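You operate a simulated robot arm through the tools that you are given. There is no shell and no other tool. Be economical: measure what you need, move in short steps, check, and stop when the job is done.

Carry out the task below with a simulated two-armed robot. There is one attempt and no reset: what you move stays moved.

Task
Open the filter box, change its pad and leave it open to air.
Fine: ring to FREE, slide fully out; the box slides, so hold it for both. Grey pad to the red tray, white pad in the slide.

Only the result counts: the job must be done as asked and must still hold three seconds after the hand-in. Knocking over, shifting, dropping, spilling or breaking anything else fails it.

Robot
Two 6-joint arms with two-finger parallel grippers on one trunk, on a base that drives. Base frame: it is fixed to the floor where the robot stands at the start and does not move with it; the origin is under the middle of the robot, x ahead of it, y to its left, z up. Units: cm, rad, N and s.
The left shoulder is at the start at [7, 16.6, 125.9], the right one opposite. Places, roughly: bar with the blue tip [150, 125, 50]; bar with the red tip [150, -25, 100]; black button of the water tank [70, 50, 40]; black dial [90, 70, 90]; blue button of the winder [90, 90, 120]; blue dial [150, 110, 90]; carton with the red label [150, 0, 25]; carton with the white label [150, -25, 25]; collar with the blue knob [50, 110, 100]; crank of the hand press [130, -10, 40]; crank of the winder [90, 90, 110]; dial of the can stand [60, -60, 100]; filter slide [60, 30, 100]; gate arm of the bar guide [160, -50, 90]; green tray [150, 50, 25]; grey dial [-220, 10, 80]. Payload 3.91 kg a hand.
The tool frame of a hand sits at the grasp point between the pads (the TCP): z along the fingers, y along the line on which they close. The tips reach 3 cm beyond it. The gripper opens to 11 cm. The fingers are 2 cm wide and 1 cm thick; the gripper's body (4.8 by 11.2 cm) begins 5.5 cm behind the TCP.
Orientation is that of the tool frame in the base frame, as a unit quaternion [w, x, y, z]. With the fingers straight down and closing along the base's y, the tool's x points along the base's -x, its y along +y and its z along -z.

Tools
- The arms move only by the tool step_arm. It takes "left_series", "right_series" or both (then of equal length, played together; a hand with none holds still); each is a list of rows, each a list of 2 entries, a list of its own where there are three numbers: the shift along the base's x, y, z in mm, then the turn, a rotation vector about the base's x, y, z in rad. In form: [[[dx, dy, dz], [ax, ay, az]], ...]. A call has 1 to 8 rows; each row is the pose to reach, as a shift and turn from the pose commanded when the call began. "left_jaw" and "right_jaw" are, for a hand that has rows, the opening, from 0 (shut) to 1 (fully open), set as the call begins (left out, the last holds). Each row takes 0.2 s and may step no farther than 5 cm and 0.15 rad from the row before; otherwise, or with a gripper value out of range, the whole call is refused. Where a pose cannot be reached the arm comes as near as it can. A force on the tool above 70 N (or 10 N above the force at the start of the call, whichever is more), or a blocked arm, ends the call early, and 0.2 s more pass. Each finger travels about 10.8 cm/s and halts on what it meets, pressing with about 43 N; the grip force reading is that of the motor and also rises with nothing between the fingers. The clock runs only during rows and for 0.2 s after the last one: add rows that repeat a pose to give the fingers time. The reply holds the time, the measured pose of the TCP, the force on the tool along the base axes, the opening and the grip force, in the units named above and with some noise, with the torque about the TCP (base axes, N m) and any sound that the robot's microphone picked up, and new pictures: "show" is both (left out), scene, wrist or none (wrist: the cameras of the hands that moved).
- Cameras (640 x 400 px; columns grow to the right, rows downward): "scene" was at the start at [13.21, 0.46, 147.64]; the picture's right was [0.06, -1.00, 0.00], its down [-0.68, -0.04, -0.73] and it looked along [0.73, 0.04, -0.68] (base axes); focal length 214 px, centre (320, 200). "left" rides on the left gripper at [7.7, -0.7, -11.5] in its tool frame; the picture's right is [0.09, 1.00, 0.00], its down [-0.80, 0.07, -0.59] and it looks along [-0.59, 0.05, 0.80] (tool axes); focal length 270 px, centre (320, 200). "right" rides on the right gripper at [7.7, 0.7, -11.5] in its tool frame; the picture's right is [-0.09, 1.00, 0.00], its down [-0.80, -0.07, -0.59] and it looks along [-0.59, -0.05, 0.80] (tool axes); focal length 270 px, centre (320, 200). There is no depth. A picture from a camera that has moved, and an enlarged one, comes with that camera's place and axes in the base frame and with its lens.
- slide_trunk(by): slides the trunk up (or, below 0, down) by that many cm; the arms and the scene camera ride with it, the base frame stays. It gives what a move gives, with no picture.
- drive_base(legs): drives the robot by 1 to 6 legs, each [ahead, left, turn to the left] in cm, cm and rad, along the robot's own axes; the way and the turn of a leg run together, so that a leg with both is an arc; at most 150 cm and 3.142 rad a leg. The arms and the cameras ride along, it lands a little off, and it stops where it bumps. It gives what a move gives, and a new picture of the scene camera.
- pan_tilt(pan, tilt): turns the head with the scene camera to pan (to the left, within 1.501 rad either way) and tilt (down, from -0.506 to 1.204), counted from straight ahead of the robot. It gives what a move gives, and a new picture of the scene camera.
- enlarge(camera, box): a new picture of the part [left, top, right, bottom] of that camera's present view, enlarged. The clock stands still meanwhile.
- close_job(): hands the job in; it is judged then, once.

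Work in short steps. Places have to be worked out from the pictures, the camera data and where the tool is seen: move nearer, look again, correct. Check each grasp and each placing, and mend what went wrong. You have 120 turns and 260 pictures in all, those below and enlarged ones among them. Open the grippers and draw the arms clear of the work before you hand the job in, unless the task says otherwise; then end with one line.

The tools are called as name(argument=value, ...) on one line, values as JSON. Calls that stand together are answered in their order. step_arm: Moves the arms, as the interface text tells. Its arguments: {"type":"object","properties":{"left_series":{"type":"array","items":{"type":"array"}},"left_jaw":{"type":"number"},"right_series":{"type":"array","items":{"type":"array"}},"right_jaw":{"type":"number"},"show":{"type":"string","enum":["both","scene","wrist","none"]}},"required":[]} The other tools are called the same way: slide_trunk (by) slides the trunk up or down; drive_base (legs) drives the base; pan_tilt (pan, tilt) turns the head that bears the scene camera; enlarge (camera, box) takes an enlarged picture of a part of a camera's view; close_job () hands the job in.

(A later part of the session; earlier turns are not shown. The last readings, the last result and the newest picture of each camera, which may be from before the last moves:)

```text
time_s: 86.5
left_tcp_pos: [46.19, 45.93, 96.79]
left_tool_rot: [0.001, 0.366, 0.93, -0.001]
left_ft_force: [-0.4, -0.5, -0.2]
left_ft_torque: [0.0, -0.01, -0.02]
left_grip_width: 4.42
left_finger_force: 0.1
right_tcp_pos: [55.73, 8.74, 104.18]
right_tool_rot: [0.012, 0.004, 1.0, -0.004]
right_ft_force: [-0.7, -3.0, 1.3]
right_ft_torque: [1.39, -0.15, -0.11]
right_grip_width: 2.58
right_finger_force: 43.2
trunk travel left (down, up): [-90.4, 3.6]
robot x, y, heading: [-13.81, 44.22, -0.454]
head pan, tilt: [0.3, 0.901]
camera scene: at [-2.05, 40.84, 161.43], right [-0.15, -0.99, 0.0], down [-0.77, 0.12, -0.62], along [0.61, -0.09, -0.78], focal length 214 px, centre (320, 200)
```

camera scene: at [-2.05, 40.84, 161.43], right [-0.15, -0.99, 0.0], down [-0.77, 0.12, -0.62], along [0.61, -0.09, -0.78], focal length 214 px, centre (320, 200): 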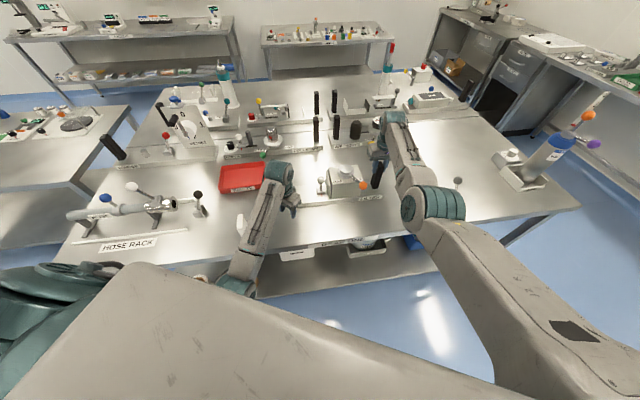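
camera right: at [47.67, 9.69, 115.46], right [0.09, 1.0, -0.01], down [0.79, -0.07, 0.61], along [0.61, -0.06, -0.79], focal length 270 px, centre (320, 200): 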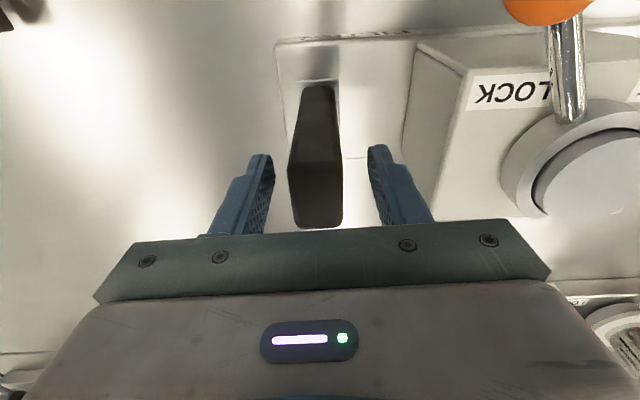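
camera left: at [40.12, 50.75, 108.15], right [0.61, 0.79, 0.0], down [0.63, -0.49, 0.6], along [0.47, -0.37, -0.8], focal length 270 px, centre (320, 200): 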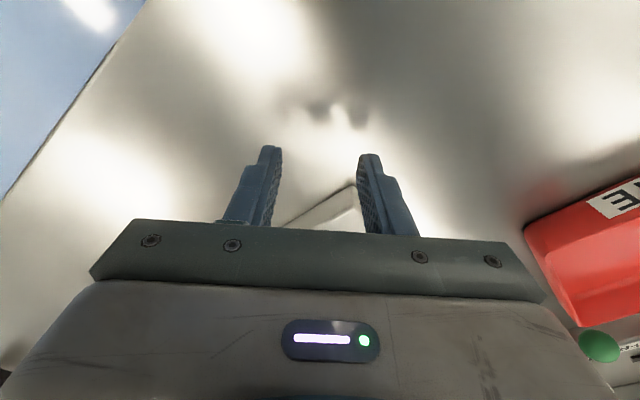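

The left arm now hangs elbow-down and the hand is beside the filter plate, with only wrist height limited to about z 116. Tilting the fingers forward-right by 1.0 rad keeps the wrist low, so I'll swing to a pre-grasp about 7 cm short of the orange knob.

step_arm(left_series=[[[-6, -32, 3], [-0.097, -0.104, 0]], [[-12, -64, 8], [-0.194, -0.209, 0]], [[-18, -96, 16], [-0.291, -0.313, 0]], [[-24, -128, 28], [-0.389, -0.417, 0]], [[-30, -160, 43], [-0.486, -0.521, 0]], [[-36, -192, 63], [-0.583, -0.626, 0]], [[-40, -223, 76], [-0.68, -0.73, 0]]])

```text
time_s: 88.1
left_tcp_pos: [46.22, 30.45, 102.78]
left_tool_rot: [0.436, 0.36, 0.819, -0.096]
left_ft_force: [0.6, -0.2, -0.1]
left_ft_torque: [0.0, 0.02, 0.02]
left_grip_width: 4.39
left_finger_force: 0.0
left hand out of reach, approached as far as the arm can: row 7
right_tcp_pos: [55.73, 8.6, 104.23]
right_tool_rot: [0.012, 0.003, 1.0, -0.004]
right_ft_force: [-0.6, -2.0, 0.7]
right_ft_torque: [1.47, -0.02, 0.01]
right_grip_width: 2.57
right_finger_force: 42.9
trunk travel left (down, up): [-90.4, 3.6]
robot x, y, heading: [-13.79, 44.18, -0.447]
head pan, tilt: [0.3, 0.901]
stopped in row 7 (left hand): the arm was blocked; the commanded pose is now the measured one
camera scene: at [-2.07, 40.88, 161.44], right [-0.15, -0.99, 0.0], down [-0.77, 0.12, -0.62], along [0.61, -0.09, -0.78], focal length 214 px, centre (320, 200)
camera left: at [35.58, 39.28, 103.47], right [0.64, 0.77, 0.09], down [-0.05, -0.07, 1.0], along [0.77, -0.64, -0.01], focal length 270 px, centre (320, 200)
```

scene: 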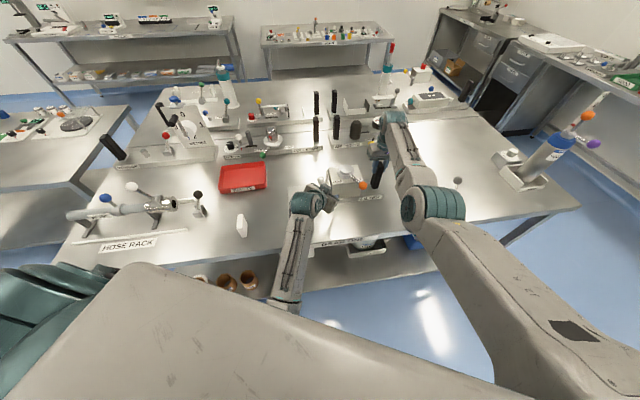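
left: 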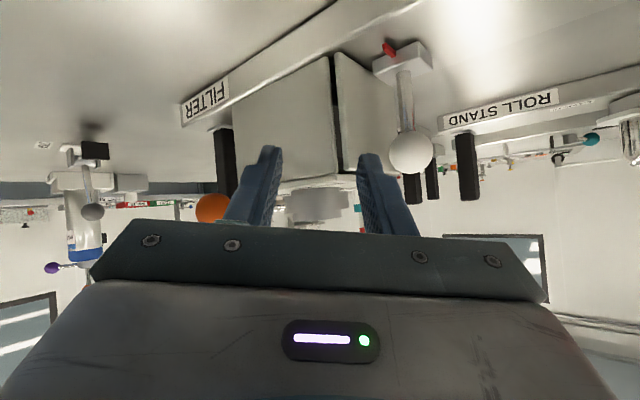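

All but the last bit of that swing worked; the elbow stopped further retraction. From the left view the box face is at x ≈ 51 and the knob at about [48.2, 17.4, 103.3]. I'll go slightly lower than the knob, slide in under it, and then rise so it enters between the fingers.

step_arm(left_series=[[[-8, -15, -29], [0, 0, 0]], [[-10, -45, -29], [0, 0, 0]], [[-10, -75, -29], [0, 0, 0]], [[-5, -100, -29], [0, 0, 0]]], left_jaw=0.45)

```text
time_s: 88.9
left_tcp_pos: [48.02, 30.07, 96.14]
left_tool_rot: [0.428, 0.387, 0.816, -0.023]
left_ft_force: [0.6, 0.3, 0.2]
left_ft_torque: [0.0, 0.01, -0.04]
left_grip_width: 4.93
left_finger_force: 0.1
left hand out of reach, approached as far as the arm can: row 3, 4
right_tcp_pos: [55.71, 8.66, 104.27]
right_tool_rot: [0.012, 0.003, 1.0, -0.003]
right_ft_force: [0.6, -1.5, 1.9]
right_ft_torque: [1.45, 0.34, 0.36]
right_grip_width: 2.57
right_finger_force: 43.1
trunk travel left (down, up): [-90.4, 3.6]
robot x, y, heading: [-13.95, 43.9, -0.453]
head pan, tilt: [0.3, 0.901]
stopped in row 4 (left hand): the arm was blocked; the commanded pose is now the measured one
camera scene: at [-2.05, 40.88, 161.44], right [-0.15, -0.99, 0.0], down [-0.77, 0.12, -0.62], along [0.61, -0.09, -0.78], focal length 214 px, centre (320, 200)
camera left: at [37.13, 38.64, 97.68], right [0.62, 0.75, 0.23], down [-0.09, -0.22, 0.97], along [0.78, -0.62, -0.07], focal length 270 px, centre (320, 200)
```

scene: 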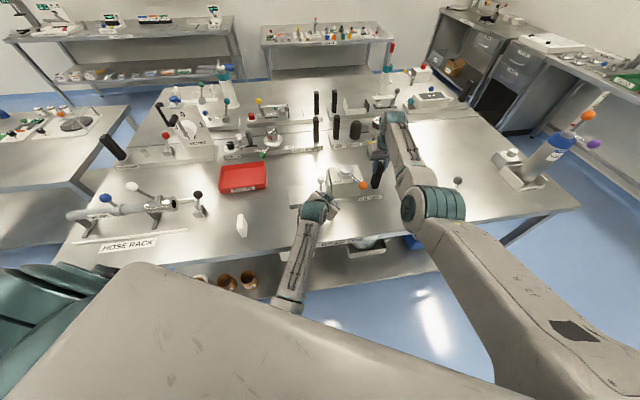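
left: 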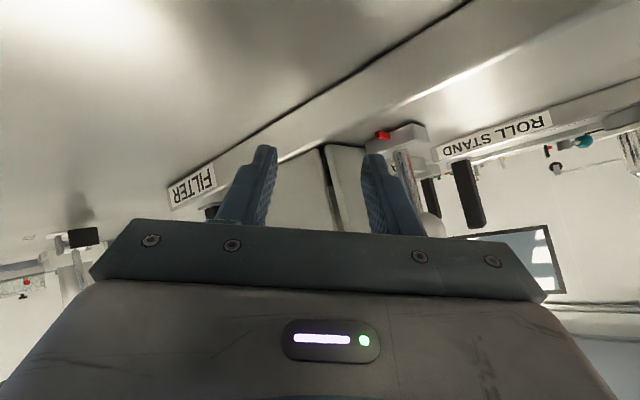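

The chest side stops the left elbow at this base angle, so a squarer base pose with the left arm more extended is better. I'll first retract the left hand off the bench the way it came.

step_arm(left_series=[[[-10, 20, 10], [0, 0, 0]], [[-20, 60, 15], [0.061, 0.134, 0.021]], [[-40, 100, 20], [0.122, 0.268, 0.041]], [[-75, 130, 15], [0.184, 0.403, 0.062]], [[-115, 155, 10], [0.245, 0.538, 0.083]], [[-155, 180, 5], [0.306, 0.672, 0.103]], [[-190, 205, -10], [0.368, 0.807, 0.124]], [[-232, 225, -20], [0.368, 0.807, 0.124]]], show="scene")

```text
time_s: 90.7
left_tcp_pos: [24.71, 52.44, 94.29]
left_tool_rot: [-0.001, 0.368, 0.93, -0.001]
left_ft_force: [-0.9, -0.1, 0.1]
left_ft_torque: [0.0, -0.02, -0.01]
left_grip_width: 4.97
left_finger_force: 0.1
left hand out of reach, approached as far as the arm can: row 7
right_tcp_pos: [55.46, 8.71, 104.21]
right_tool_rot: [0.012, 0.004, 1.0, -0.003]
right_ft_force: [-0.2, -1.9, 0.2]
right_ft_torque: [1.65, -0.42, -0.3]
right_grip_width: 2.6
right_finger_force: 43.0
trunk travel left (down, up): [-90.4, 3.6]
robot x, y, heading: [-14.04, 44.44, -0.447]
head pan, tilt: [0.3, 0.901]
camera scene: at [-2.27, 40.96, 161.44], right [-0.15, -0.99, 0.0], down [-0.77, 0.12, -0.62], along [0.61, -0.09, -0.78], focal length 214 px, centre (320, 200)
```

scene: 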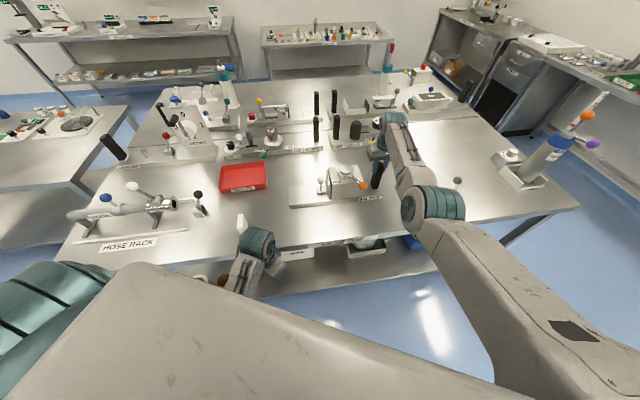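

The left hand is back in front of the bench. Now I'll open the right gripper, lift it clear of the post, and raise the trunk the last 3.5 cm for more wrist room.

step_arm(right_series=[[[0, 0, 0], [0, 0, 0]], [[0, 0, 0], [0, 0, 0]], [[0, 0, 45], [0, 0, 0]], [[0, 0, 90], [0, 0, 0]], [[0, 0, 135], [0, 0, 0]], [[0, 0, 180], [0, 0, 0]], [[0, 0, 220], [0, 0, 0]]], right_jaw=0.5, show="none")

slide_trunk(by=3.5)

```text
time_s: 92.3
left_tcp_pos: [24.69, 52.52, 94.22]
left_tool_rot: [-0.001, 0.367, 0.93, -0.002]
left_ft_force: [-0.5, -0.5, 0.3]
left_ft_torque: [0.01, 0.02, -0.02]
left_grip_width: 4.96
left_finger_force: 0.0
right_tcp_pos: [55.69, 8.92, 126.43]
right_tool_rot: [0.011, 0.003, 1.0, -0.005]
right_ft_force: [-0.3, -0.1, -0.8]
right_ft_torque: [-0.03, -0.02, -0.02]
right_grip_width: 5.51
right_finger_force: 0.0
trunk travel left (down, up): [-90.4, 3.6]
robot x, y, heading: [-13.89, 44.1, -0.454]
head pan, tilt: [0.3, 0.901]
```

```text
time_s: 93.1
left_tcp_pos: [24.83, 52.42, 97.74]
left_tool_rot: [-0.001, 0.367, 0.93, -0.003]
left_ft_force: [-0.5, 0.2, 0.1]
left_ft_torque: [-0.02, 0.01, 0.03]
left_grip_width: 4.96
left_finger_force: 0.1
right_tcp_pos: [55.69, 8.95, 129.76]
right_tool_rot: [0.012, 0.004, 1.0, -0.004]
right_ft_force: [-0.2, 0.1, 0.4]
right_ft_torque: [0.02, 0.01, 0.0]
right_grip_width: 5.48
right_finger_force: 0.1
trunk travel left (down, up): [-93.9, 0.1]
robot x, y, heading: [-13.79, 44.23, -0.452]
head pan, tilt: [0.3, 0.901]
```

Before driving, a quick check on whether the right arm can now move inward.

step_arm(right_series=[[[-25, 0, 0], [0, 0, 0]], [[-50, 0, 0], [0, 0, 0]]], show="none")

```text
time_s: 93.7
left_tcp_pos: [24.88, 52.49, 97.52]
left_tool_rot: [-0.001, 0.367, 0.93, -0.002]
left_ft_force: [-0.4, -0.5, 0.3]
left_ft_torque: [0.02, 0.01, 0.02]
left_grip_width: 4.94
left_finger_force: 0.0
right_tcp_pos: [54.02, 8.34, 128.74]
right_tool_rot: [0.013, 0.003, 1.0, -0.004]
right_ft_force: [0.8, 0.4, 0.9]
right_ft_torque: [0.02, -0.01, -0.04]
right_grip_width: 5.5
right_finger_force: 0.0
right hand out of reach, approached as far as the arm can: row 1, 2
trunk travel left (down, up): [-93.9, 0.1]
robot x, y, heading: [-14.13, 43.99, -0.452]
head pan, tilt: [0.3, 0.901]
```

The right hand did move inward a little; the near limit loosens as the wrist gets lower, so tilted low wrists free both arms. I'll drive to a square pose (heading 0, about (−22, 10)) that suits both hands.

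drive_base(legs=[[0, 0, 0.452], [-7.8, -33.9, 0]])

pan_tilt(pan=0.15, tilt=0.75)

```text
time_s: 97.3
left_tcp_pos: [9.69, 35.88, 97.6]
left_tool_rot: [-0.001, 0.146, 0.989, -0.003]
left_ft_force: [-0.7, -0.4, -1.0]
left_ft_torque: [-0.01, -0.04, 0.0]
left_grip_width: 4.95
left_finger_force: 0.2
right_tcp_pos: [55.43, 9.4, 128.62]
right_tool_rot: [0.012, -0.223, 0.975, -0.003]
right_ft_force: [-0.2, 0.5, 0.3]
right_ft_torque: [-0.01, 0.02, 0.01]
right_grip_width: 5.48
right_finger_force: 0.1
trunk travel left (down, up): [-93.9, 0.1]
robot x, y, heading: [-21.44, 11.5, 0.001]
head pan, tilt: [0.3, 0.901]
camera scene: at [-9.37, 13.92, 164.92], right [0.3, -0.95, 0.0], down [-0.75, -0.24, -0.62], along [0.59, 0.19, -0.78], focal length 214 px, centre (320, 200)
```

scene: 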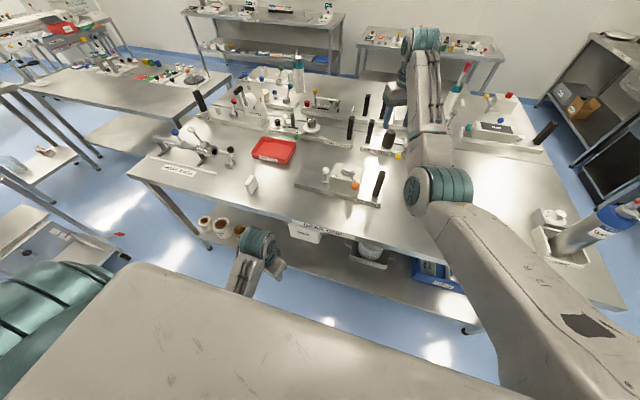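

```text
time_s: 98.0
left_tcp_pos: [9.62, 35.82, 97.59]
left_tool_rot: [0.0, 0.146, 0.989, -0.003]
left_ft_force: [-0.1, -0.1, -0.7]
left_ft_torque: [-0.04, 0.01, 0.0]
left_grip_width: 4.94
left_finger_force: 0.1
right_tcp_pos: [55.34, 9.14, 128.8]
right_tool_rot: [0.013, -0.223, 0.975, -0.001]
right_ft_force: [0.2, -0.5, -0.2]
right_ft_torque: [0.0, -0.01, -0.01]
right_grip_width: 5.47
right_finger_force: 0.0
trunk travel left (down, up): [-93.9, 0.1]
robot x, y, heading: [-22.05, 11.52, -0.0]
head pan, tilt: [0.15, 0.75]
camera scene: at [-8.45, 12.66, 166.12], right [0.16, -0.99, 0.0], down [-0.67, -0.11, -0.73], along [0.72, 0.11, -0.68], focal length 214 px, centre (320, 200)
```

scene: 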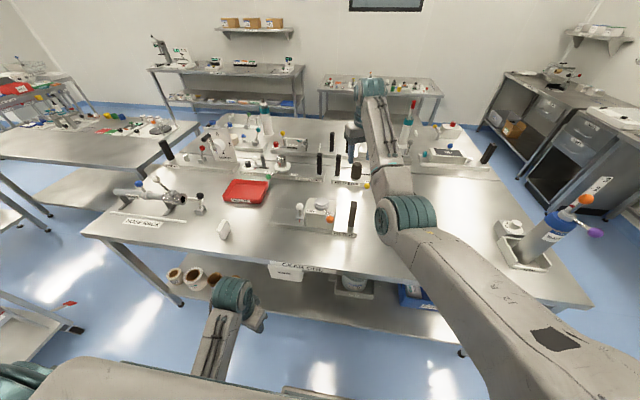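

The right hand is over the post again. I'll undo its yaw while lowering to a hover and check the alignment.

step_arm(right_series=[[[0, -2, -40], [0, 0, -0.15]], [[1, -4, -80], [0, 0, -0.3]], [[1, -5, -120], [0, 0, -0.45]], [[1, -5, -155], [0, 0, -0.45]], [[1, -5, -155], [0, 0, -0.45]]], show="wrist")

```text
time_s: 99.2
left_tcp_pos: [9.56, 35.77, 97.67]
left_tool_rot: [0.0, 0.146, 0.989, -0.002]
left_ft_force: [-0.5, -0.5, 0.2]
left_ft_torque: [-0.02, 0.01, -0.02]
left_grip_width: 4.95
left_finger_force: 0.1
right_tcp_pos: [55.32, 8.33, 113.1]
right_tool_rot: [0.012, 0.0, 1.0, -0.004]
right_ft_force: [0.7, 1.1, 0.2]
right_ft_torque: [0.01, 0.01, 0.0]
right_grip_width: 5.5
right_finger_force: 0.1
trunk travel left (down, up): [-93.9, 0.1]
robot x, y, heading: [-21.43, 11.35, 0.004]
head pan, tilt: [0.15, 0.75]
camera right: at [47.34, 9.19, 124.38], right [0.09, 1.0, -0.01], down [0.79, -0.07, 0.61], along [0.61, -0.06, -0.79], focal length 270 px, centre (320, 200)
```

right: 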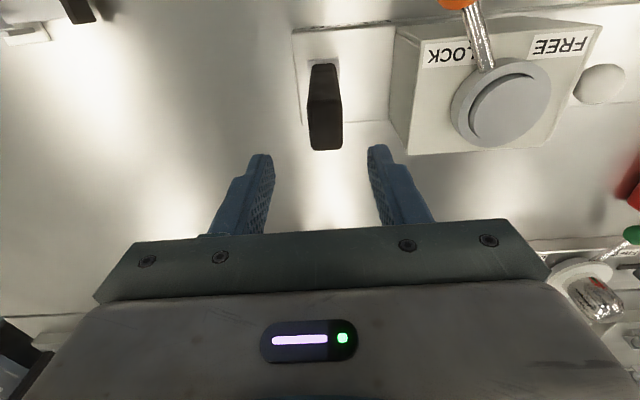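

Alignment is good. I'll nudge 4 mm in y, descend, and close on the post.

step_arm(right_series=[[[2, 4, -45], [0, 0, 0]], [[2, 4, -90], [0, 0, 0]], [[2, 4, -90], [0, 0, 0]]], show="none")

step_arm(right_series=[[[0, 0, 0], [0, 0, 0]], [[0, 0, 0], [0, 0, 0]], [[0, 0, 0], [0, 0, 0]], [[0, 0, 0], [0, 0, 0]]], right_jaw=0, show="wrist")

```text
time_s: 100.0
left_tcp_pos: [9.45, 35.7, 97.7]
left_tool_rot: [0.0, 0.146, 0.989, -0.003]
left_ft_force: [0.0, -0.6, 0.1]
left_ft_torque: [0.02, -0.01, 0.02]
left_grip_width: 4.97
left_finger_force: 0.1
right_tcp_pos: [55.47, 8.9, 104.11]
right_tool_rot: [0.012, -0.002, 1.0, -0.005]
right_ft_force: [0.8, -0.3, -0.2]
right_ft_torque: [0.03, -0.01, 0.02]
right_grip_width: 5.49
right_finger_force: 0.1
trunk travel left (down, up): [-93.9, 0.1]
robot x, y, heading: [-21.63, 11.54, 0.005]
head pan, tilt: [0.15, 0.75]
```

```text
time_s: 101.0
left_tcp_pos: [9.55, 35.76, 97.69]
left_tool_rot: [0.0, 0.146, 0.989, -0.002]
left_ft_force: [0.2, 0.6, -0.5]
left_ft_torque: [0.01, 0.01, -0.01]
left_grip_width: 4.95
left_finger_force: 0.1
right_tcp_pos: [55.49, 8.85, 104.19]
right_tool_rot: [0.012, -0.001, 1.0, -0.003]
right_ft_force: [-0.2, -1.8, 1.5]
right_ft_torque: [1.42, -0.06, -0.71]
right_grip_width: 2.6
right_finger_force: 43.0
trunk travel left (down, up): [-93.9, 0.1]
robot x, y, heading: [-21.56, 11.49, 0.003]
head pan, tilt: [0.15, 0.75]
camera right: at [47.47, 9.68, 115.35], right [0.09, 1.0, -0.01], down [0.79, -0.07, 0.61], along [0.61, -0.06, -0.79], focal length 270 px, centre (320, 200)
```

right: 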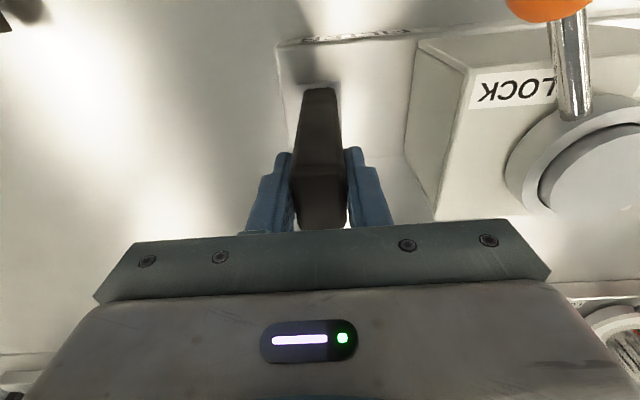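

The post is held again at 2.6 cm. Next I'll bring the left hand forward over the bench edge, with yaw 0 and fingers tilting forward to 0.9 rad, to stand off about 10 cm from the orange knob.

step_arm(left_series=[[[35, -15, 0], [0, 0, 0.147]], [[70, -30, 5], [0, 0, 0.293]], [[105, -45, 15], [-0.022, -0.149, 0.292]], [[145, -60, 20], [-0.044, -0.298, 0.291]], [[185, -75, 25], [-0.066, -0.446, 0.288]], [[220, -90, 35], [-0.088, -0.594, 0.284]], [[255, -105, 45], [-0.11, -0.742, 0.279]], [[285, -118, 53], [-0.132, -0.89, 0.273]]])

```text
time_s: 103.0
left_tcp_pos: [37.3, 28.78, 101.1]
left_tool_rot: [0.425, 0.027, 0.903, 0.052]
left_ft_force: [0.1, -0.2, -0.9]
left_ft_torque: [0.03, 0.01, -0.02]
left_grip_width: 4.95
left_finger_force: 0.0
right_tcp_pos: [55.49, 8.92, 104.18]
right_tool_rot: [0.013, 0.0, 1.0, -0.004]
right_ft_force: [-0.2, -0.9, -0.4]
right_ft_torque: [1.18, 0.09, -0.28]
right_grip_width: 2.6
right_finger_force: 43.6
trunk travel left (down, up): [-93.9, 0.1]
robot x, y, heading: [-21.49, 11.91, 0.005]
head pan, tilt: [0.15, 0.75]
stopped in row 8 (left hand): the arm was blocked; the commanded pose is now the measured one
camera scene: at [-8.47, 12.55, 166.12], right [0.15, -0.99, 0.0], down [-0.67, -0.11, -0.73], along [0.72, 0.11, -0.68], focal length 214 px, centre (320, 200)
camera left: at [23.5, 28.08, 102.28], right [-0.05, 1.0, 0.05], down [0.05, -0.05, 1.0], along [1.0, 0.05, -0.05], focal length 270 px, centre (320, 200)
```

scene: 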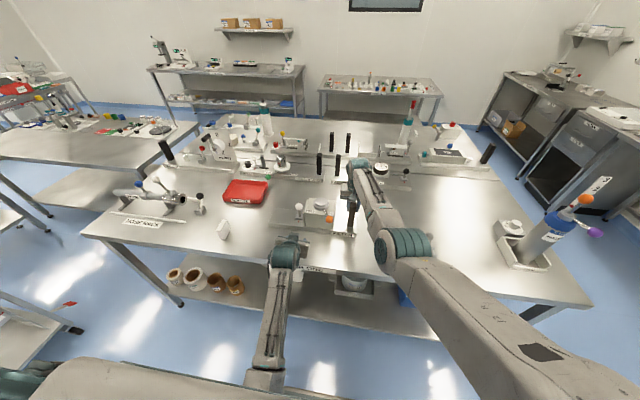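
left: 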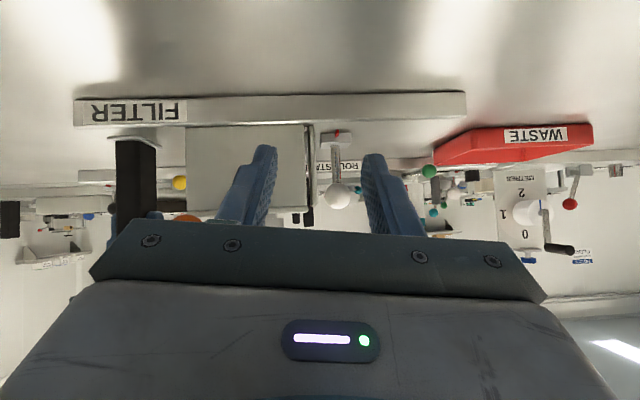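

Blocked at y ≈ 29, probably the elbow against the trunk. Extending forward moves the elbow away, so I'll go forward first at low z, then slide in −y underneath the knob.

step_arm(left_series=[[[30, 0, -10], [0, 0, 0]], [[60, 0, -22], [0, 0, 0]], [[85, -5, -31], [0, 0, 0]], [[90, -40, -31], [0, 0, 0]], [[95, -80, -31], [0, 0, 0]], [[97, -112, -31], [0, 0, 0]]])

```text
time_s: 104.4
left_tcp_pos: [46.4, 27.57, 94.57]
left_tool_rot: [0.411, 0.043, 0.901, 0.131]
left_ft_force: [0.3, 0.8, 0.1]
left_ft_torque: [0.0, 0.02, 0.01]
left_grip_width: 4.92
left_finger_force: 0.1
right_tcp_pos: [55.63, 8.84, 104.14]
right_tool_rot: [0.012, -0.001, 1.0, -0.004]
right_ft_force: [-0.2, -1.2, -0.2]
right_ft_torque: [1.51, -0.02, -0.06]
right_grip_width: 2.59
right_finger_force: 43.4
trunk travel left (down, up): [-93.9, 0.1]
robot x, y, heading: [-21.71, 11.18, 0.009]
head pan, tilt: [0.15, 0.75]
stopped in row 6 (left hand): the arm was blocked; the commanded pose is now the measured one
camera scene: at [-8.44, 12.54, 166.12], right [0.16, -0.99, 0.0], down [-0.67, -0.11, -0.73], along [0.72, 0.11, -0.68], focal length 214 px, centre (320, 200)
camera left: at [32.66, 26.21, 95.94], right [-0.09, 0.97, 0.21], down [0.08, -0.2, 0.98], along [0.99, 0.1, -0.06], focal length 270 px, centre (320, 200)
```

scene: 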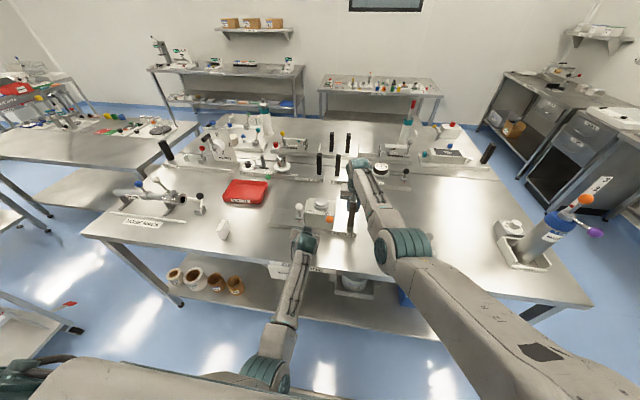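
left: 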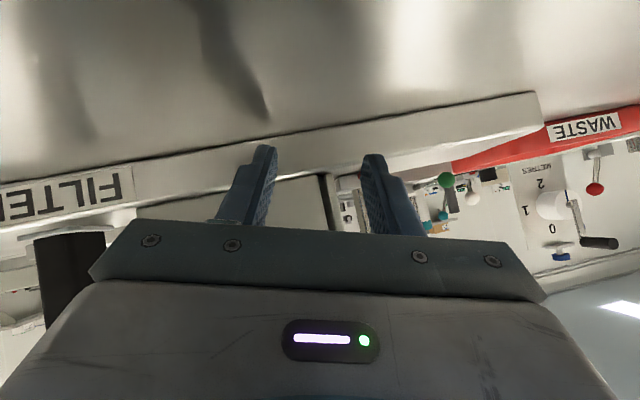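

The elbow still meets the trunk because the left arm is too folded. I'll back the base off, and have the right hand hold the post with tilted fingers so both arms stay in their free zone. First I'll retreat the left hand, then release and lift the right.

step_arm(left_series=[[[-15, 5, 10], [0, 0, 0]], [[-30, 15, 30], [0, 0, 0]], [[-45, 25, 45], [0, 0, 0]], [[-45, 25, 45], [0, 0, 0]], [[-45, 25, 45], [0, 0, 0]], [[-45, 25, 45], [0, 0, 0]]], right_series=[[[0, 0, 0], [0, 0, 0]], [[0, 0, 0], [0, 0, 0]], [[0, 0, 0], [0, 0, 0]], [[0, 0, 40], [0, 0, 0]], [[0, 0, 85], [0, 0, 0]], [[0, 0, 100], [0, 0, 0]]], right_jaw=0.5, show="none")

drive_base(legs=[[-9, 0, 0]])

```text
time_s: 105.8
left_tcp_pos: [41.78, 29.98, 98.89]
left_tool_rot: [0.411, 0.043, 0.902, 0.129]
left_ft_force: [0.9, 0.6, -0.1]
left_ft_torque: [0.01, 0.02, -0.01]
left_grip_width: 4.95
left_finger_force: 0.0
right_tcp_pos: [55.35, 8.93, 113.94]
right_tool_rot: [0.012, 0.0, 1.0, -0.004]
right_ft_force: [0.9, 0.4, -0.3]
right_ft_torque: [0.01, 0.01, -0.04]
right_grip_width: 5.52
right_finger_force: 0.1
trunk travel left (down, up): [-93.9, 0.1]
robot x, y, heading: [-21.72, 11.43, 0.005]
head pan, tilt: [0.15, 0.75]
```

```text
time_s: 107.0
left_tcp_pos: [33.2, 29.96, 98.7]
left_tool_rot: [0.409, 0.043, 0.902, 0.128]
left_ft_force: [0.8, 0.5, -0.2]
left_ft_torque: [0.02, 0.0, 0.01]
left_grip_width: 4.97
left_finger_force: 0.0
right_tcp_pos: [46.9, 8.95, 113.53]
right_tool_rot: [0.01, 0.0, 1.0, -0.004]
right_ft_force: [0.1, 0.5, 0.1]
right_ft_torque: [0.01, 0.05, -0.01]
right_grip_width: 5.49
right_finger_force: 0.1
trunk travel left (down, up): [-93.9, 0.1]
robot x, y, heading: [-30.65, 10.91, 0.008]
head pan, tilt: [0.15, 0.75]
camera scene: at [-16.67, 12.57, 166.03], right [0.16, -0.99, 0.0], down [-0.68, -0.11, -0.73], along [0.72, 0.11, -0.69], focal length 214 px, centre (320, 200)
```

scene: 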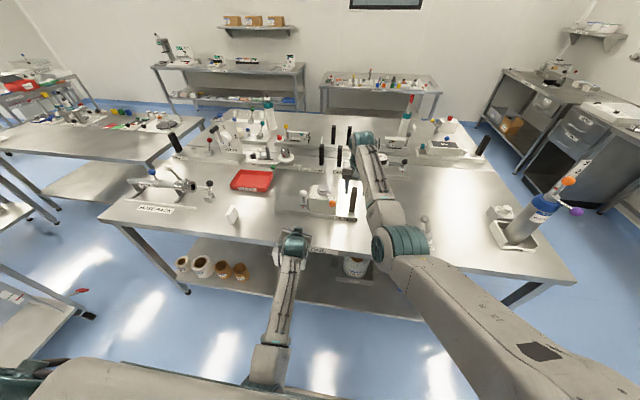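

The base is at (−30.6, 11). I'll tilt the right hand's fingers forward by 0.9 rad while lowering to z ≈ 103, standing off 9 cm in front of the post.

step_arm(right_series=[[[-5, -3, -15], [0, -0.15, 0]], [[-8, -3, -35], [0, -0.3, 0]], [[-10, -3, -55], [0, -0.45, 0]], [[-10, -3, -75], [0, -0.6, 0]], [[-10, -3, -92], [0, -0.75, 0]], [[-10, -3, -105], [0, -0.9, 0]], [[-10, -3, -105], [0, -0.9, 0]]])

```text
time_s: 108.8
left_tcp_pos: [32.62, 29.89, 98.99]
left_tool_rot: [0.41, 0.043, 0.902, 0.129]
left_ft_force: [0.1, -0.2, 0.0]
left_ft_torque: [-0.03, 0.01, 0.02]
left_grip_width: 4.96
left_finger_force: 0.0
right_tcp_pos: [49.57, 1.57, 108.03]
right_tool_rot: [0.484, 0.003, 0.873, -0.054]
right_ft_force: [-0.2, -0.6, 0.1]
right_ft_torque: [-0.01, 0.02, 0.0]
right_grip_width: 5.5
right_finger_force: 0.0
trunk travel left (down, up): [-93.9, 0.1]
robot x, y, heading: [-30.32, 11.07, 0.006]
head pan, tilt: [0.15, 0.75]
stopped in row 7 (right hand): the arm was blocked; the commanded pose is now the measured one
camera scene: at [-17.44, 12.49, 166.12], right [0.16, -0.99, 0.0], down [-0.67, -0.11, -0.73], along [0.72, 0.11, -0.68], focal length 214 px, centre (320, 200)
camera right: at [35.9, 3.2, 107.42], right [0.11, 0.99, -0.02], down [-0.08, 0.03, 1.0], along [0.99, -0.1, 0.09], focal length 270 px, centre (320, 200)
```

scene: 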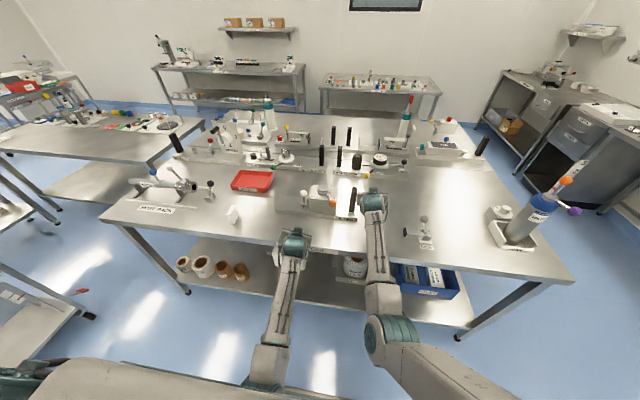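
right: 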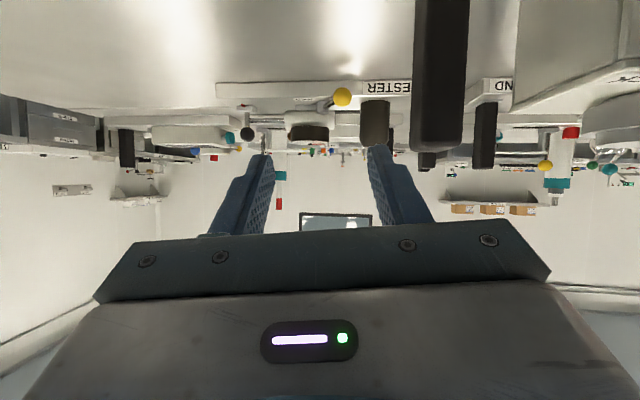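

The right arm has bent into the free posture, TCP [49.6, 1.6, 108]. I'll level its roll, line up in front of the post at y ≈ 8.8, and look.

step_arm(right_series=[[[-20, 20, -10], [0.03, 0, 0.02]], [[-26, 45, -25], [0.06, 0, 0.04]], [[-26, 72, -40], [0.09, 0, 0.057]], [[-26, 72, -40], [0.09, 0, 0.057]]])

```text
time_s: 110.0
left_tcp_pos: [32.6, 29.93, 98.96]
left_tool_rot: [0.41, 0.042, 0.902, 0.13]
left_ft_force: [-0.1, 0.0, 0.1]
left_ft_torque: [0.02, -0.02, -0.02]
left_grip_width: 4.96
left_finger_force: 0.0
right_tcp_pos: [50.03, 2.23, 106.36]
right_tool_rot: [0.509, 0.0, 0.86, -0.05]
right_ft_force: [0.7, 0.1, -0.1]
right_ft_torque: [0.01, 0.04, -0.01]
right_grip_width: 5.49
right_finger_force: 0.1
trunk travel left (down, up): [-93.9, 0.1]
robot x, y, heading: [-30.57, 11.38, 0.013]
head pan, tilt: [0.15, 0.75]
stopped in row 4 (right hand): the arm was blocked; the commanded pose is now the measured one
camera scene: at [-17.54, 12.54, 166.13], right [0.16, -0.99, 0.0], down [-0.67, -0.11, -0.73], along [0.72, 0.11, -0.68], focal length 214 px, centre (320, 200)
camera right: at [36.29, 3.52, 105.01], right [0.09, 1.0, -0.01], down [-0.14, 0.02, 0.99], along [0.99, -0.09, 0.14], focal length 270 px, centre (320, 200)
```

scene: 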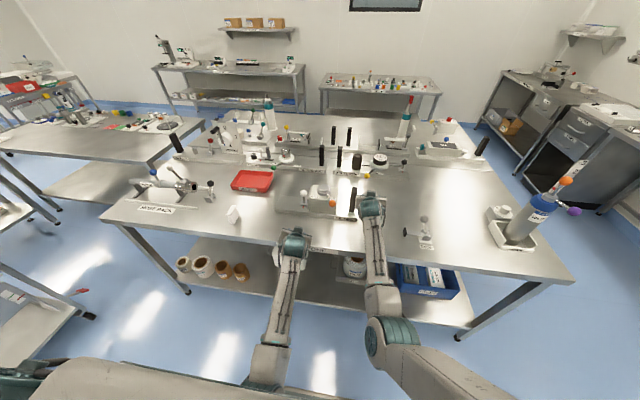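
right: 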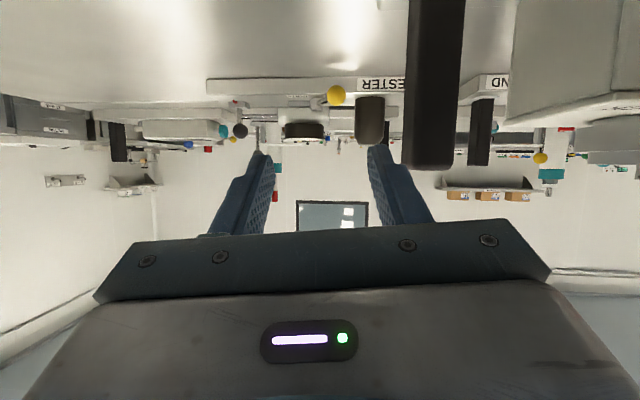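

Both arms meet an inner lateral limit that eases as they extend. Shifting the base 4 cm left suits the right grasp, and the left can angle its fingers inward. I'll draw the right hand back a little, drive, then line up.

step_arm(right_series=[[[-15, -5, 0], [0, 0, 0]], [[-25, -8, 0], [0, 0, 0]]], show="none")

drive_base(legs=[[0, 4, 0]])

step_arm(right_series=[[[5, 15, -10], [0.03, 0.04, 0.02]], [[10, 30, -20], [0.06, 0.08, 0.04]], [[10, 34, -23], [0.09, 0.1, 0.057]], [[10, 34, -23], [0.09, 0.1, 0.057]]], show="wrist")

```text
time_s: 110.8
left_tcp_pos: [32.83, 29.89, 98.98]
left_tool_rot: [0.411, 0.043, 0.902, 0.128]
left_ft_force: [0.2, -0.4, -0.2]
left_ft_torque: [-0.01, -0.02, 0.01]
left_grip_width: 4.96
left_finger_force: 0.1
right_tcp_pos: [49.03, 0.01, 108.48]
right_tool_rot: [0.522, 0.0, 0.851, -0.061]
right_ft_force: [0.6, 0.2, 0.0]
right_ft_torque: [-0.01, 0.06, -0.01]
right_grip_width: 5.52
right_finger_force: 0.1
trunk travel left (down, up): [-93.9, 0.1]
robot x, y, heading: [-30.5, 11.32, 0.004]
head pan, tilt: [0.15, 0.75]
stopped in row 2 (right hand): the arm was blocked; the commanded pose is now the measured one
```

```text
time_s: 111.6
left_tcp_pos: [32.68, 33.21, 99.11]
left_tool_rot: [0.412, 0.043, 0.901, 0.132]
left_ft_force: [-0.3, -0.6, -0.1]
left_ft_torque: [0.04, 0.05, 0.05]
left_grip_width: 4.92
left_finger_force: 0.0
right_tcp_pos: [48.84, 3.15, 108.36]
right_tool_rot: [0.521, 0.001, 0.851, -0.058]
right_ft_force: [-0.7, -1.2, -0.4]
right_ft_torque: [0.05, -0.02, 0.03]
right_grip_width: 5.51
right_finger_force: 0.0
trunk travel left (down, up): [-93.9, 0.1]
robot x, y, heading: [-30.48, 15.43, 0.008]
head pan, tilt: [0.15, 0.75]
camera scene: at [-17.55, 15.38, 166.13], right [0.15, -0.99, -0.01], down [-0.67, -0.1, -0.73], along [0.72, 0.12, -0.68], focal length 214 px, centre (320, 200)
```

scene: 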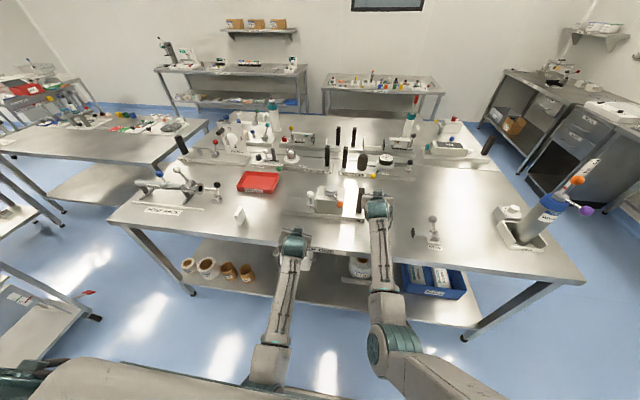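

```text
time_s: 112.6
left_tcp_pos: [32.75, 33.98, 99.02]
left_tool_rot: [0.411, 0.043, 0.902, 0.128]
left_ft_force: [-0.3, -0.1, -0.5]
left_ft_torque: [-0.01, 0.0, -0.01]
left_grip_width: 4.97
left_finger_force: 0.1
right_tcp_pos: [49.73, 7.43, 106.27]
right_tool_rot: [0.48, -0.004, 0.877, -0.009]
right_ft_force: [0.2, -0.8, -0.2]
right_ft_torque: [0.0, 0.01, 0.01]
right_grip_width: 5.48
right_finger_force: 0.1
trunk travel left (down, up): [-93.9, 0.1]
robot x, y, heading: [-30.34, 15.38, 0.011]
head pan, tilt: [0.15, 0.75]
camera right: at [35.9, 8.16, 105.85], right [0.05, 1.0, 0.06], down [-0.07, -0.05, 1.0], along [1.0, -0.05, 0.07], focal length 270 px, centre (320, 200)
```

right: 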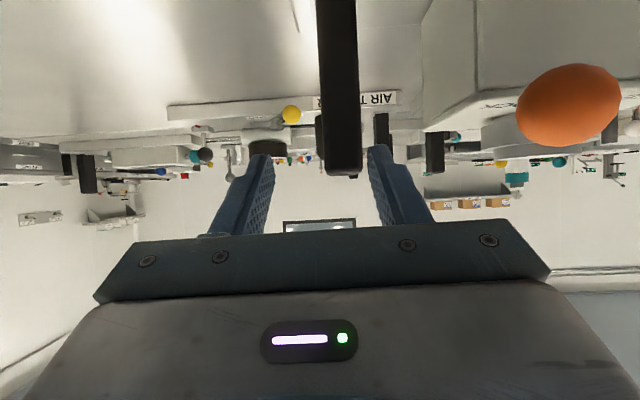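

The right hand is now freely placed in front of the post (post centre y ≈ 8.9, top ≈ 105). I'll lower to z ≈ 101.5, advance to straddle it, and close.

step_arm(right_series=[[[0, 14, -25], [0, 0, 0]], [[0, 14, -47], [0, 0, 0]], [[27, 14, -47], [0, 0, 0]], [[54, 14, -47], [0, 0, 0]], [[54, 14, -47], [0, 0, 0]]], show="wrist")

```text
time_s: 113.8
left_tcp_pos: [32.59, 33.79, 99.12]
left_tool_rot: [0.413, 0.042, 0.901, 0.127]
left_ft_force: [-0.5, -1.0, 0.5]
left_ft_torque: [0.01, -0.01, 0.01]
left_grip_width: 4.96
left_finger_force: 0.1
right_tcp_pos: [55.11, 8.77, 101.7]
right_tool_rot: [0.481, -0.004, 0.877, -0.008]
right_ft_force: [0.1, -0.5, -0.5]
right_ft_torque: [0.01, 0.0, -0.03]
right_grip_width: 5.5
right_finger_force: 0.1
trunk travel left (down, up): [-93.9, 0.1]
robot x, y, heading: [-30.88, 15.33, 0.0]
head pan, tilt: [0.15, 0.75]
camera right: at [41.28, 9.52, 101.18], right [0.05, 1.0, 0.06], down [-0.07, -0.05, 1.0], along [1.0, -0.05, 0.07], focal length 270 px, centre (320, 200)
```

right: 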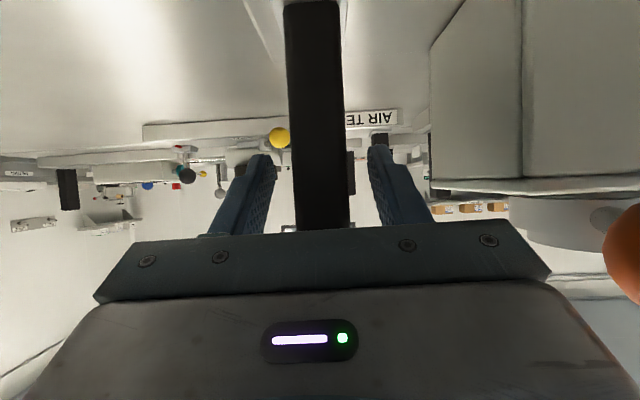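

The right fingers straddle the post. I'll close the right gripper while bringing the left hand to a pre-grasp, fingers aimed at the orange knob.

step_arm(left_series=[[[13, -15, 8], [-0.058, -0.001, -0.137]], [[26, -35, 18], [-0.116, -0.002, -0.273]], [[40, -55, 28], [-0.173, -0.002, -0.41]], [[55, -75, 40], [-0.231, -0.003, -0.546]], [[70, -92, 50], [-0.289, -0.004, -0.683]], [[80, -105, 53], [-0.289, -0.004, -0.683]]], right_series=[[[0, 0, 0], [0, 0, 0]], [[0, 0, 0], [0, 0, 0]], [[0, 0, 0], [0, 0, 0]], [[0, 0, 0], [0, 0, 0]], [[0, 0, 0], [0, 0, 0]], [[0, 0, 0], [0, 0, 0]]], left_jaw=0.55, right_jaw=0)

```text
time_s: 115.2
left_tcp_pos: [40.73, 23.34, 104.48]
left_tool_rot: [0.434, 0.283, 0.843, -0.146]
left_ft_force: [0.4, -0.1, 0.4]
left_ft_torque: [-0.01, 0.0, 0.04]
left_grip_width: 6.06
left_finger_force: 0.1
right_tcp_pos: [55.16, 8.78, 101.54]
right_tool_rot: [0.481, -0.003, 0.877, -0.008]
right_ft_force: [-0.8, 0.1, 2.6]
right_ft_torque: [1.9, -0.49, 1.28]
right_grip_width: 2.62
right_finger_force: 43.1
trunk travel left (down, up): [-93.9, 0.1]
robot x, y, heading: [-30.95, 14.98, 0.01]
head pan, tilt: [0.15, 0.75]
camera scene: at [-17.68, 16.48, 166.14], right [0.16, -0.99, 0.0], down [-0.67, -0.11, -0.73], along [0.72, 0.11, -0.68], focal length 214 px, centre (320, 200)
camera right: at [41.26, 9.51, 101.21], right [0.05, 1.0, 0.06], down [-0.07, -0.05, 1.0], along [1.0, -0.05, 0.07], focal length 270 px, centre (320, 200)
camera left: at [29.27, 31.18, 104.84], right [0.56, 0.83, -0.07], down [0.03, 0.07, 1.0], along [0.83, -0.56, 0.02], focal length 270 px, centre (320, 200)
```

scene: 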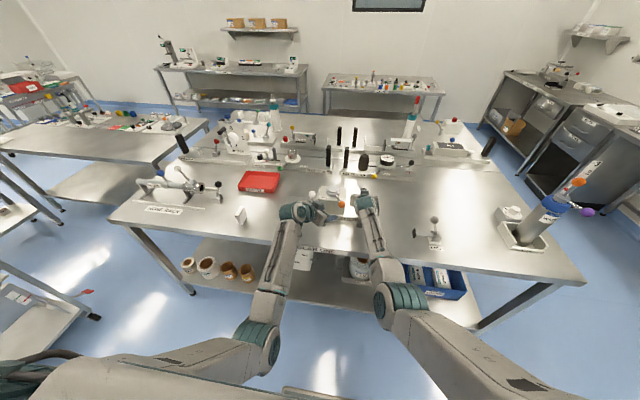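
right: 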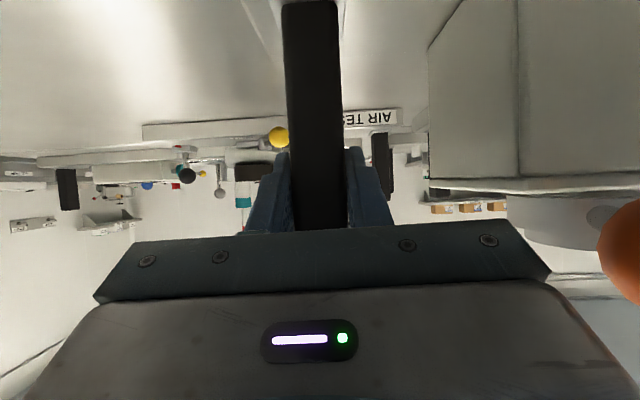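
left: 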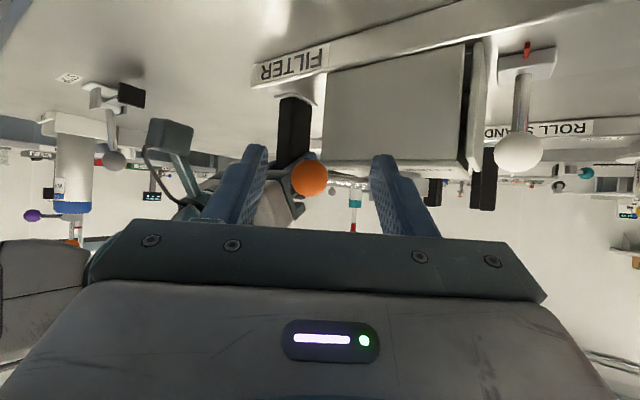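

The knob at [48.0, 17.2, 103.6] is squarely between the left fingers, and the post is held. I'll advance 8 cm onto it.

step_arm(left_series=[[[22, -18, 0], [0, 0, 0]], [[44, -37, 0], [0, 0, 0]], [[63, -54, 0], [0, 0, 0]], [[63, -54, 0], [0, 0, 0]]], show="wrist")

```text
time_s: 116.2
left_tcp_pos: [46.98, 18.19, 103.89]
left_tool_rot: [0.43, 0.283, 0.845, -0.143]
left_ft_force: [-24.8, 34.5, -7.7]
left_ft_torque: [0.35, 0.88, 1.83]
left_grip_width: 6.67
left_finger_force: 6.1
right_tcp_pos: [55.48, 8.25, 101.57]
right_tool_rot: [0.482, -0.003, 0.876, -0.012]
right_ft_force: [25.5, -34.1, 2.4]
right_ft_torque: [-0.02, 0.24, -1.41]
right_grip_width: 2.64
right_finger_force: 43.3
trunk travel left (down, up): [-93.9, 0.1]
robot x, y, heading: [-30.87, 15.33, 0.006]
head pan, tilt: [0.15, 0.75]
camera left: at [35.57, 25.98, 104.35], right [0.56, 0.83, -0.07], down [0.03, 0.06, 1.0], along [0.83, -0.56, 0.01], focal length 270 px, centre (320, 200)
```

left: 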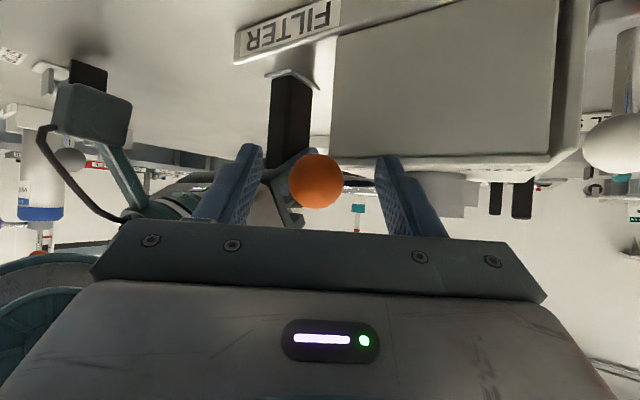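

The left finger touched the box's top edge, and this closing direction also crosses the lever rod. I'll back out and roll the hand 90° so the fingers close vertically on the ball.

step_arm(left_series=[[[-25, 20, 5], [0, 0, 0]], [[-60, 50, 5], [0, 0, 0]], [[-90, 75, 5], [0, 0, 0]], [[-90, 75, 5], [0.087, -0.102, -0.059]], [[-90, 75, 5], [0.174, -0.204, -0.119]], [[-90, 75, 5], [0.261, -0.306, -0.178]], [[-90, 75, 5], [0.348, -0.408, -0.237]], [[-90, 75, 5], [0.435, -0.51, -0.296]]], show="none")

step_arm(left_series=[[[0, 0, 0], [0.087, -0.102, -0.059]], [[0, 0, 0], [0.174, -0.204, -0.119]], [[0, 0, 0], [0.261, -0.306, -0.178]], [[0, 0, 0], [0.348, -0.408, -0.237]], [[0, 0, 0], [0.435, -0.51, -0.296]], [[0, 0, 0], [0.521, -0.612, -0.356]], [[0, 0, 0], [0.521, -0.612, -0.356]]])

```text
time_s: 118.0
left_tcp_pos: [37.81, 25.47, 105.03]
left_tool_rot: [0.535, 0.514, 0.668, 0.052]
left_ft_force: [0.7, 0.1, -0.6]
left_ft_torque: [-0.01, 0.03, 0.0]
left_grip_width: 6.02
left_finger_force: 0.0
right_tcp_pos: [55.07, 8.87, 101.5]
right_tool_rot: [0.48, -0.003, 0.877, -0.01]
right_ft_force: [-3.7, 1.0, 0.3]
right_ft_torque: [2.14, 0.08, 1.4]
right_grip_width: 2.6
right_finger_force: 43.0
trunk travel left (down, up): [-93.9, 0.1]
robot x, y, heading: [-30.36, 15.51, 0.003]
head pan, tilt: [0.15, 0.75]
```

```text
time_s: 119.6
left_tcp_pos: [37.88, 25.45, 104.89]
left_tool_rot: [0.561, 0.7, 0.344, 0.277]
left_ft_force: [-0.8, 0.8, -0.6]
left_ft_torque: [0.02, 0.02, 0.0]
left_grip_width: 6.07
left_finger_force: 0.0
right_tcp_pos: [55.14, 8.8, 101.46]
right_tool_rot: [0.48, -0.004, 0.877, -0.008]
right_ft_force: [-4.3, 1.5, 1.1]
right_ft_torque: [1.38, 0.18, 0.8]
right_grip_width: 2.62
right_finger_force: 42.7
trunk travel left (down, up): [-93.9, 0.1]
robot x, y, heading: [-30.68, 15.1, 0.009]
head pan, tilt: [0.15, 0.75]
camera scene: at [-17.69, 16.56, 166.14], right [0.16, -0.99, 0.0], down [-0.67, -0.11, -0.73], along [0.72, 0.11, -0.68], focal length 214 px, centre (320, 200)
camera left: at [33.57, 38.52, 106.76], right [0.23, -0.06, 0.97], down [-0.94, -0.29, 0.2], along [0.27, -0.95, -0.12], focal length 270 px, centre (320, 200)
```

scene: 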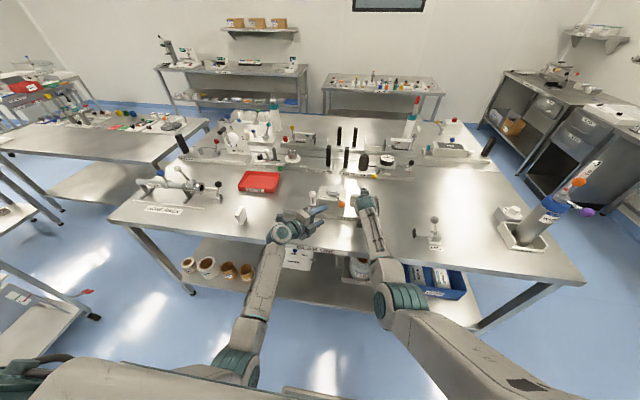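
left: 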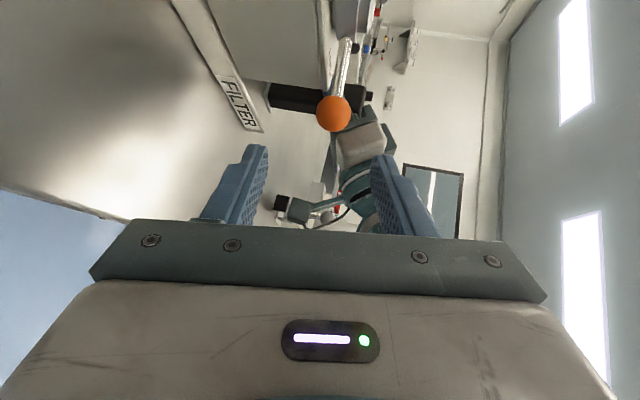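

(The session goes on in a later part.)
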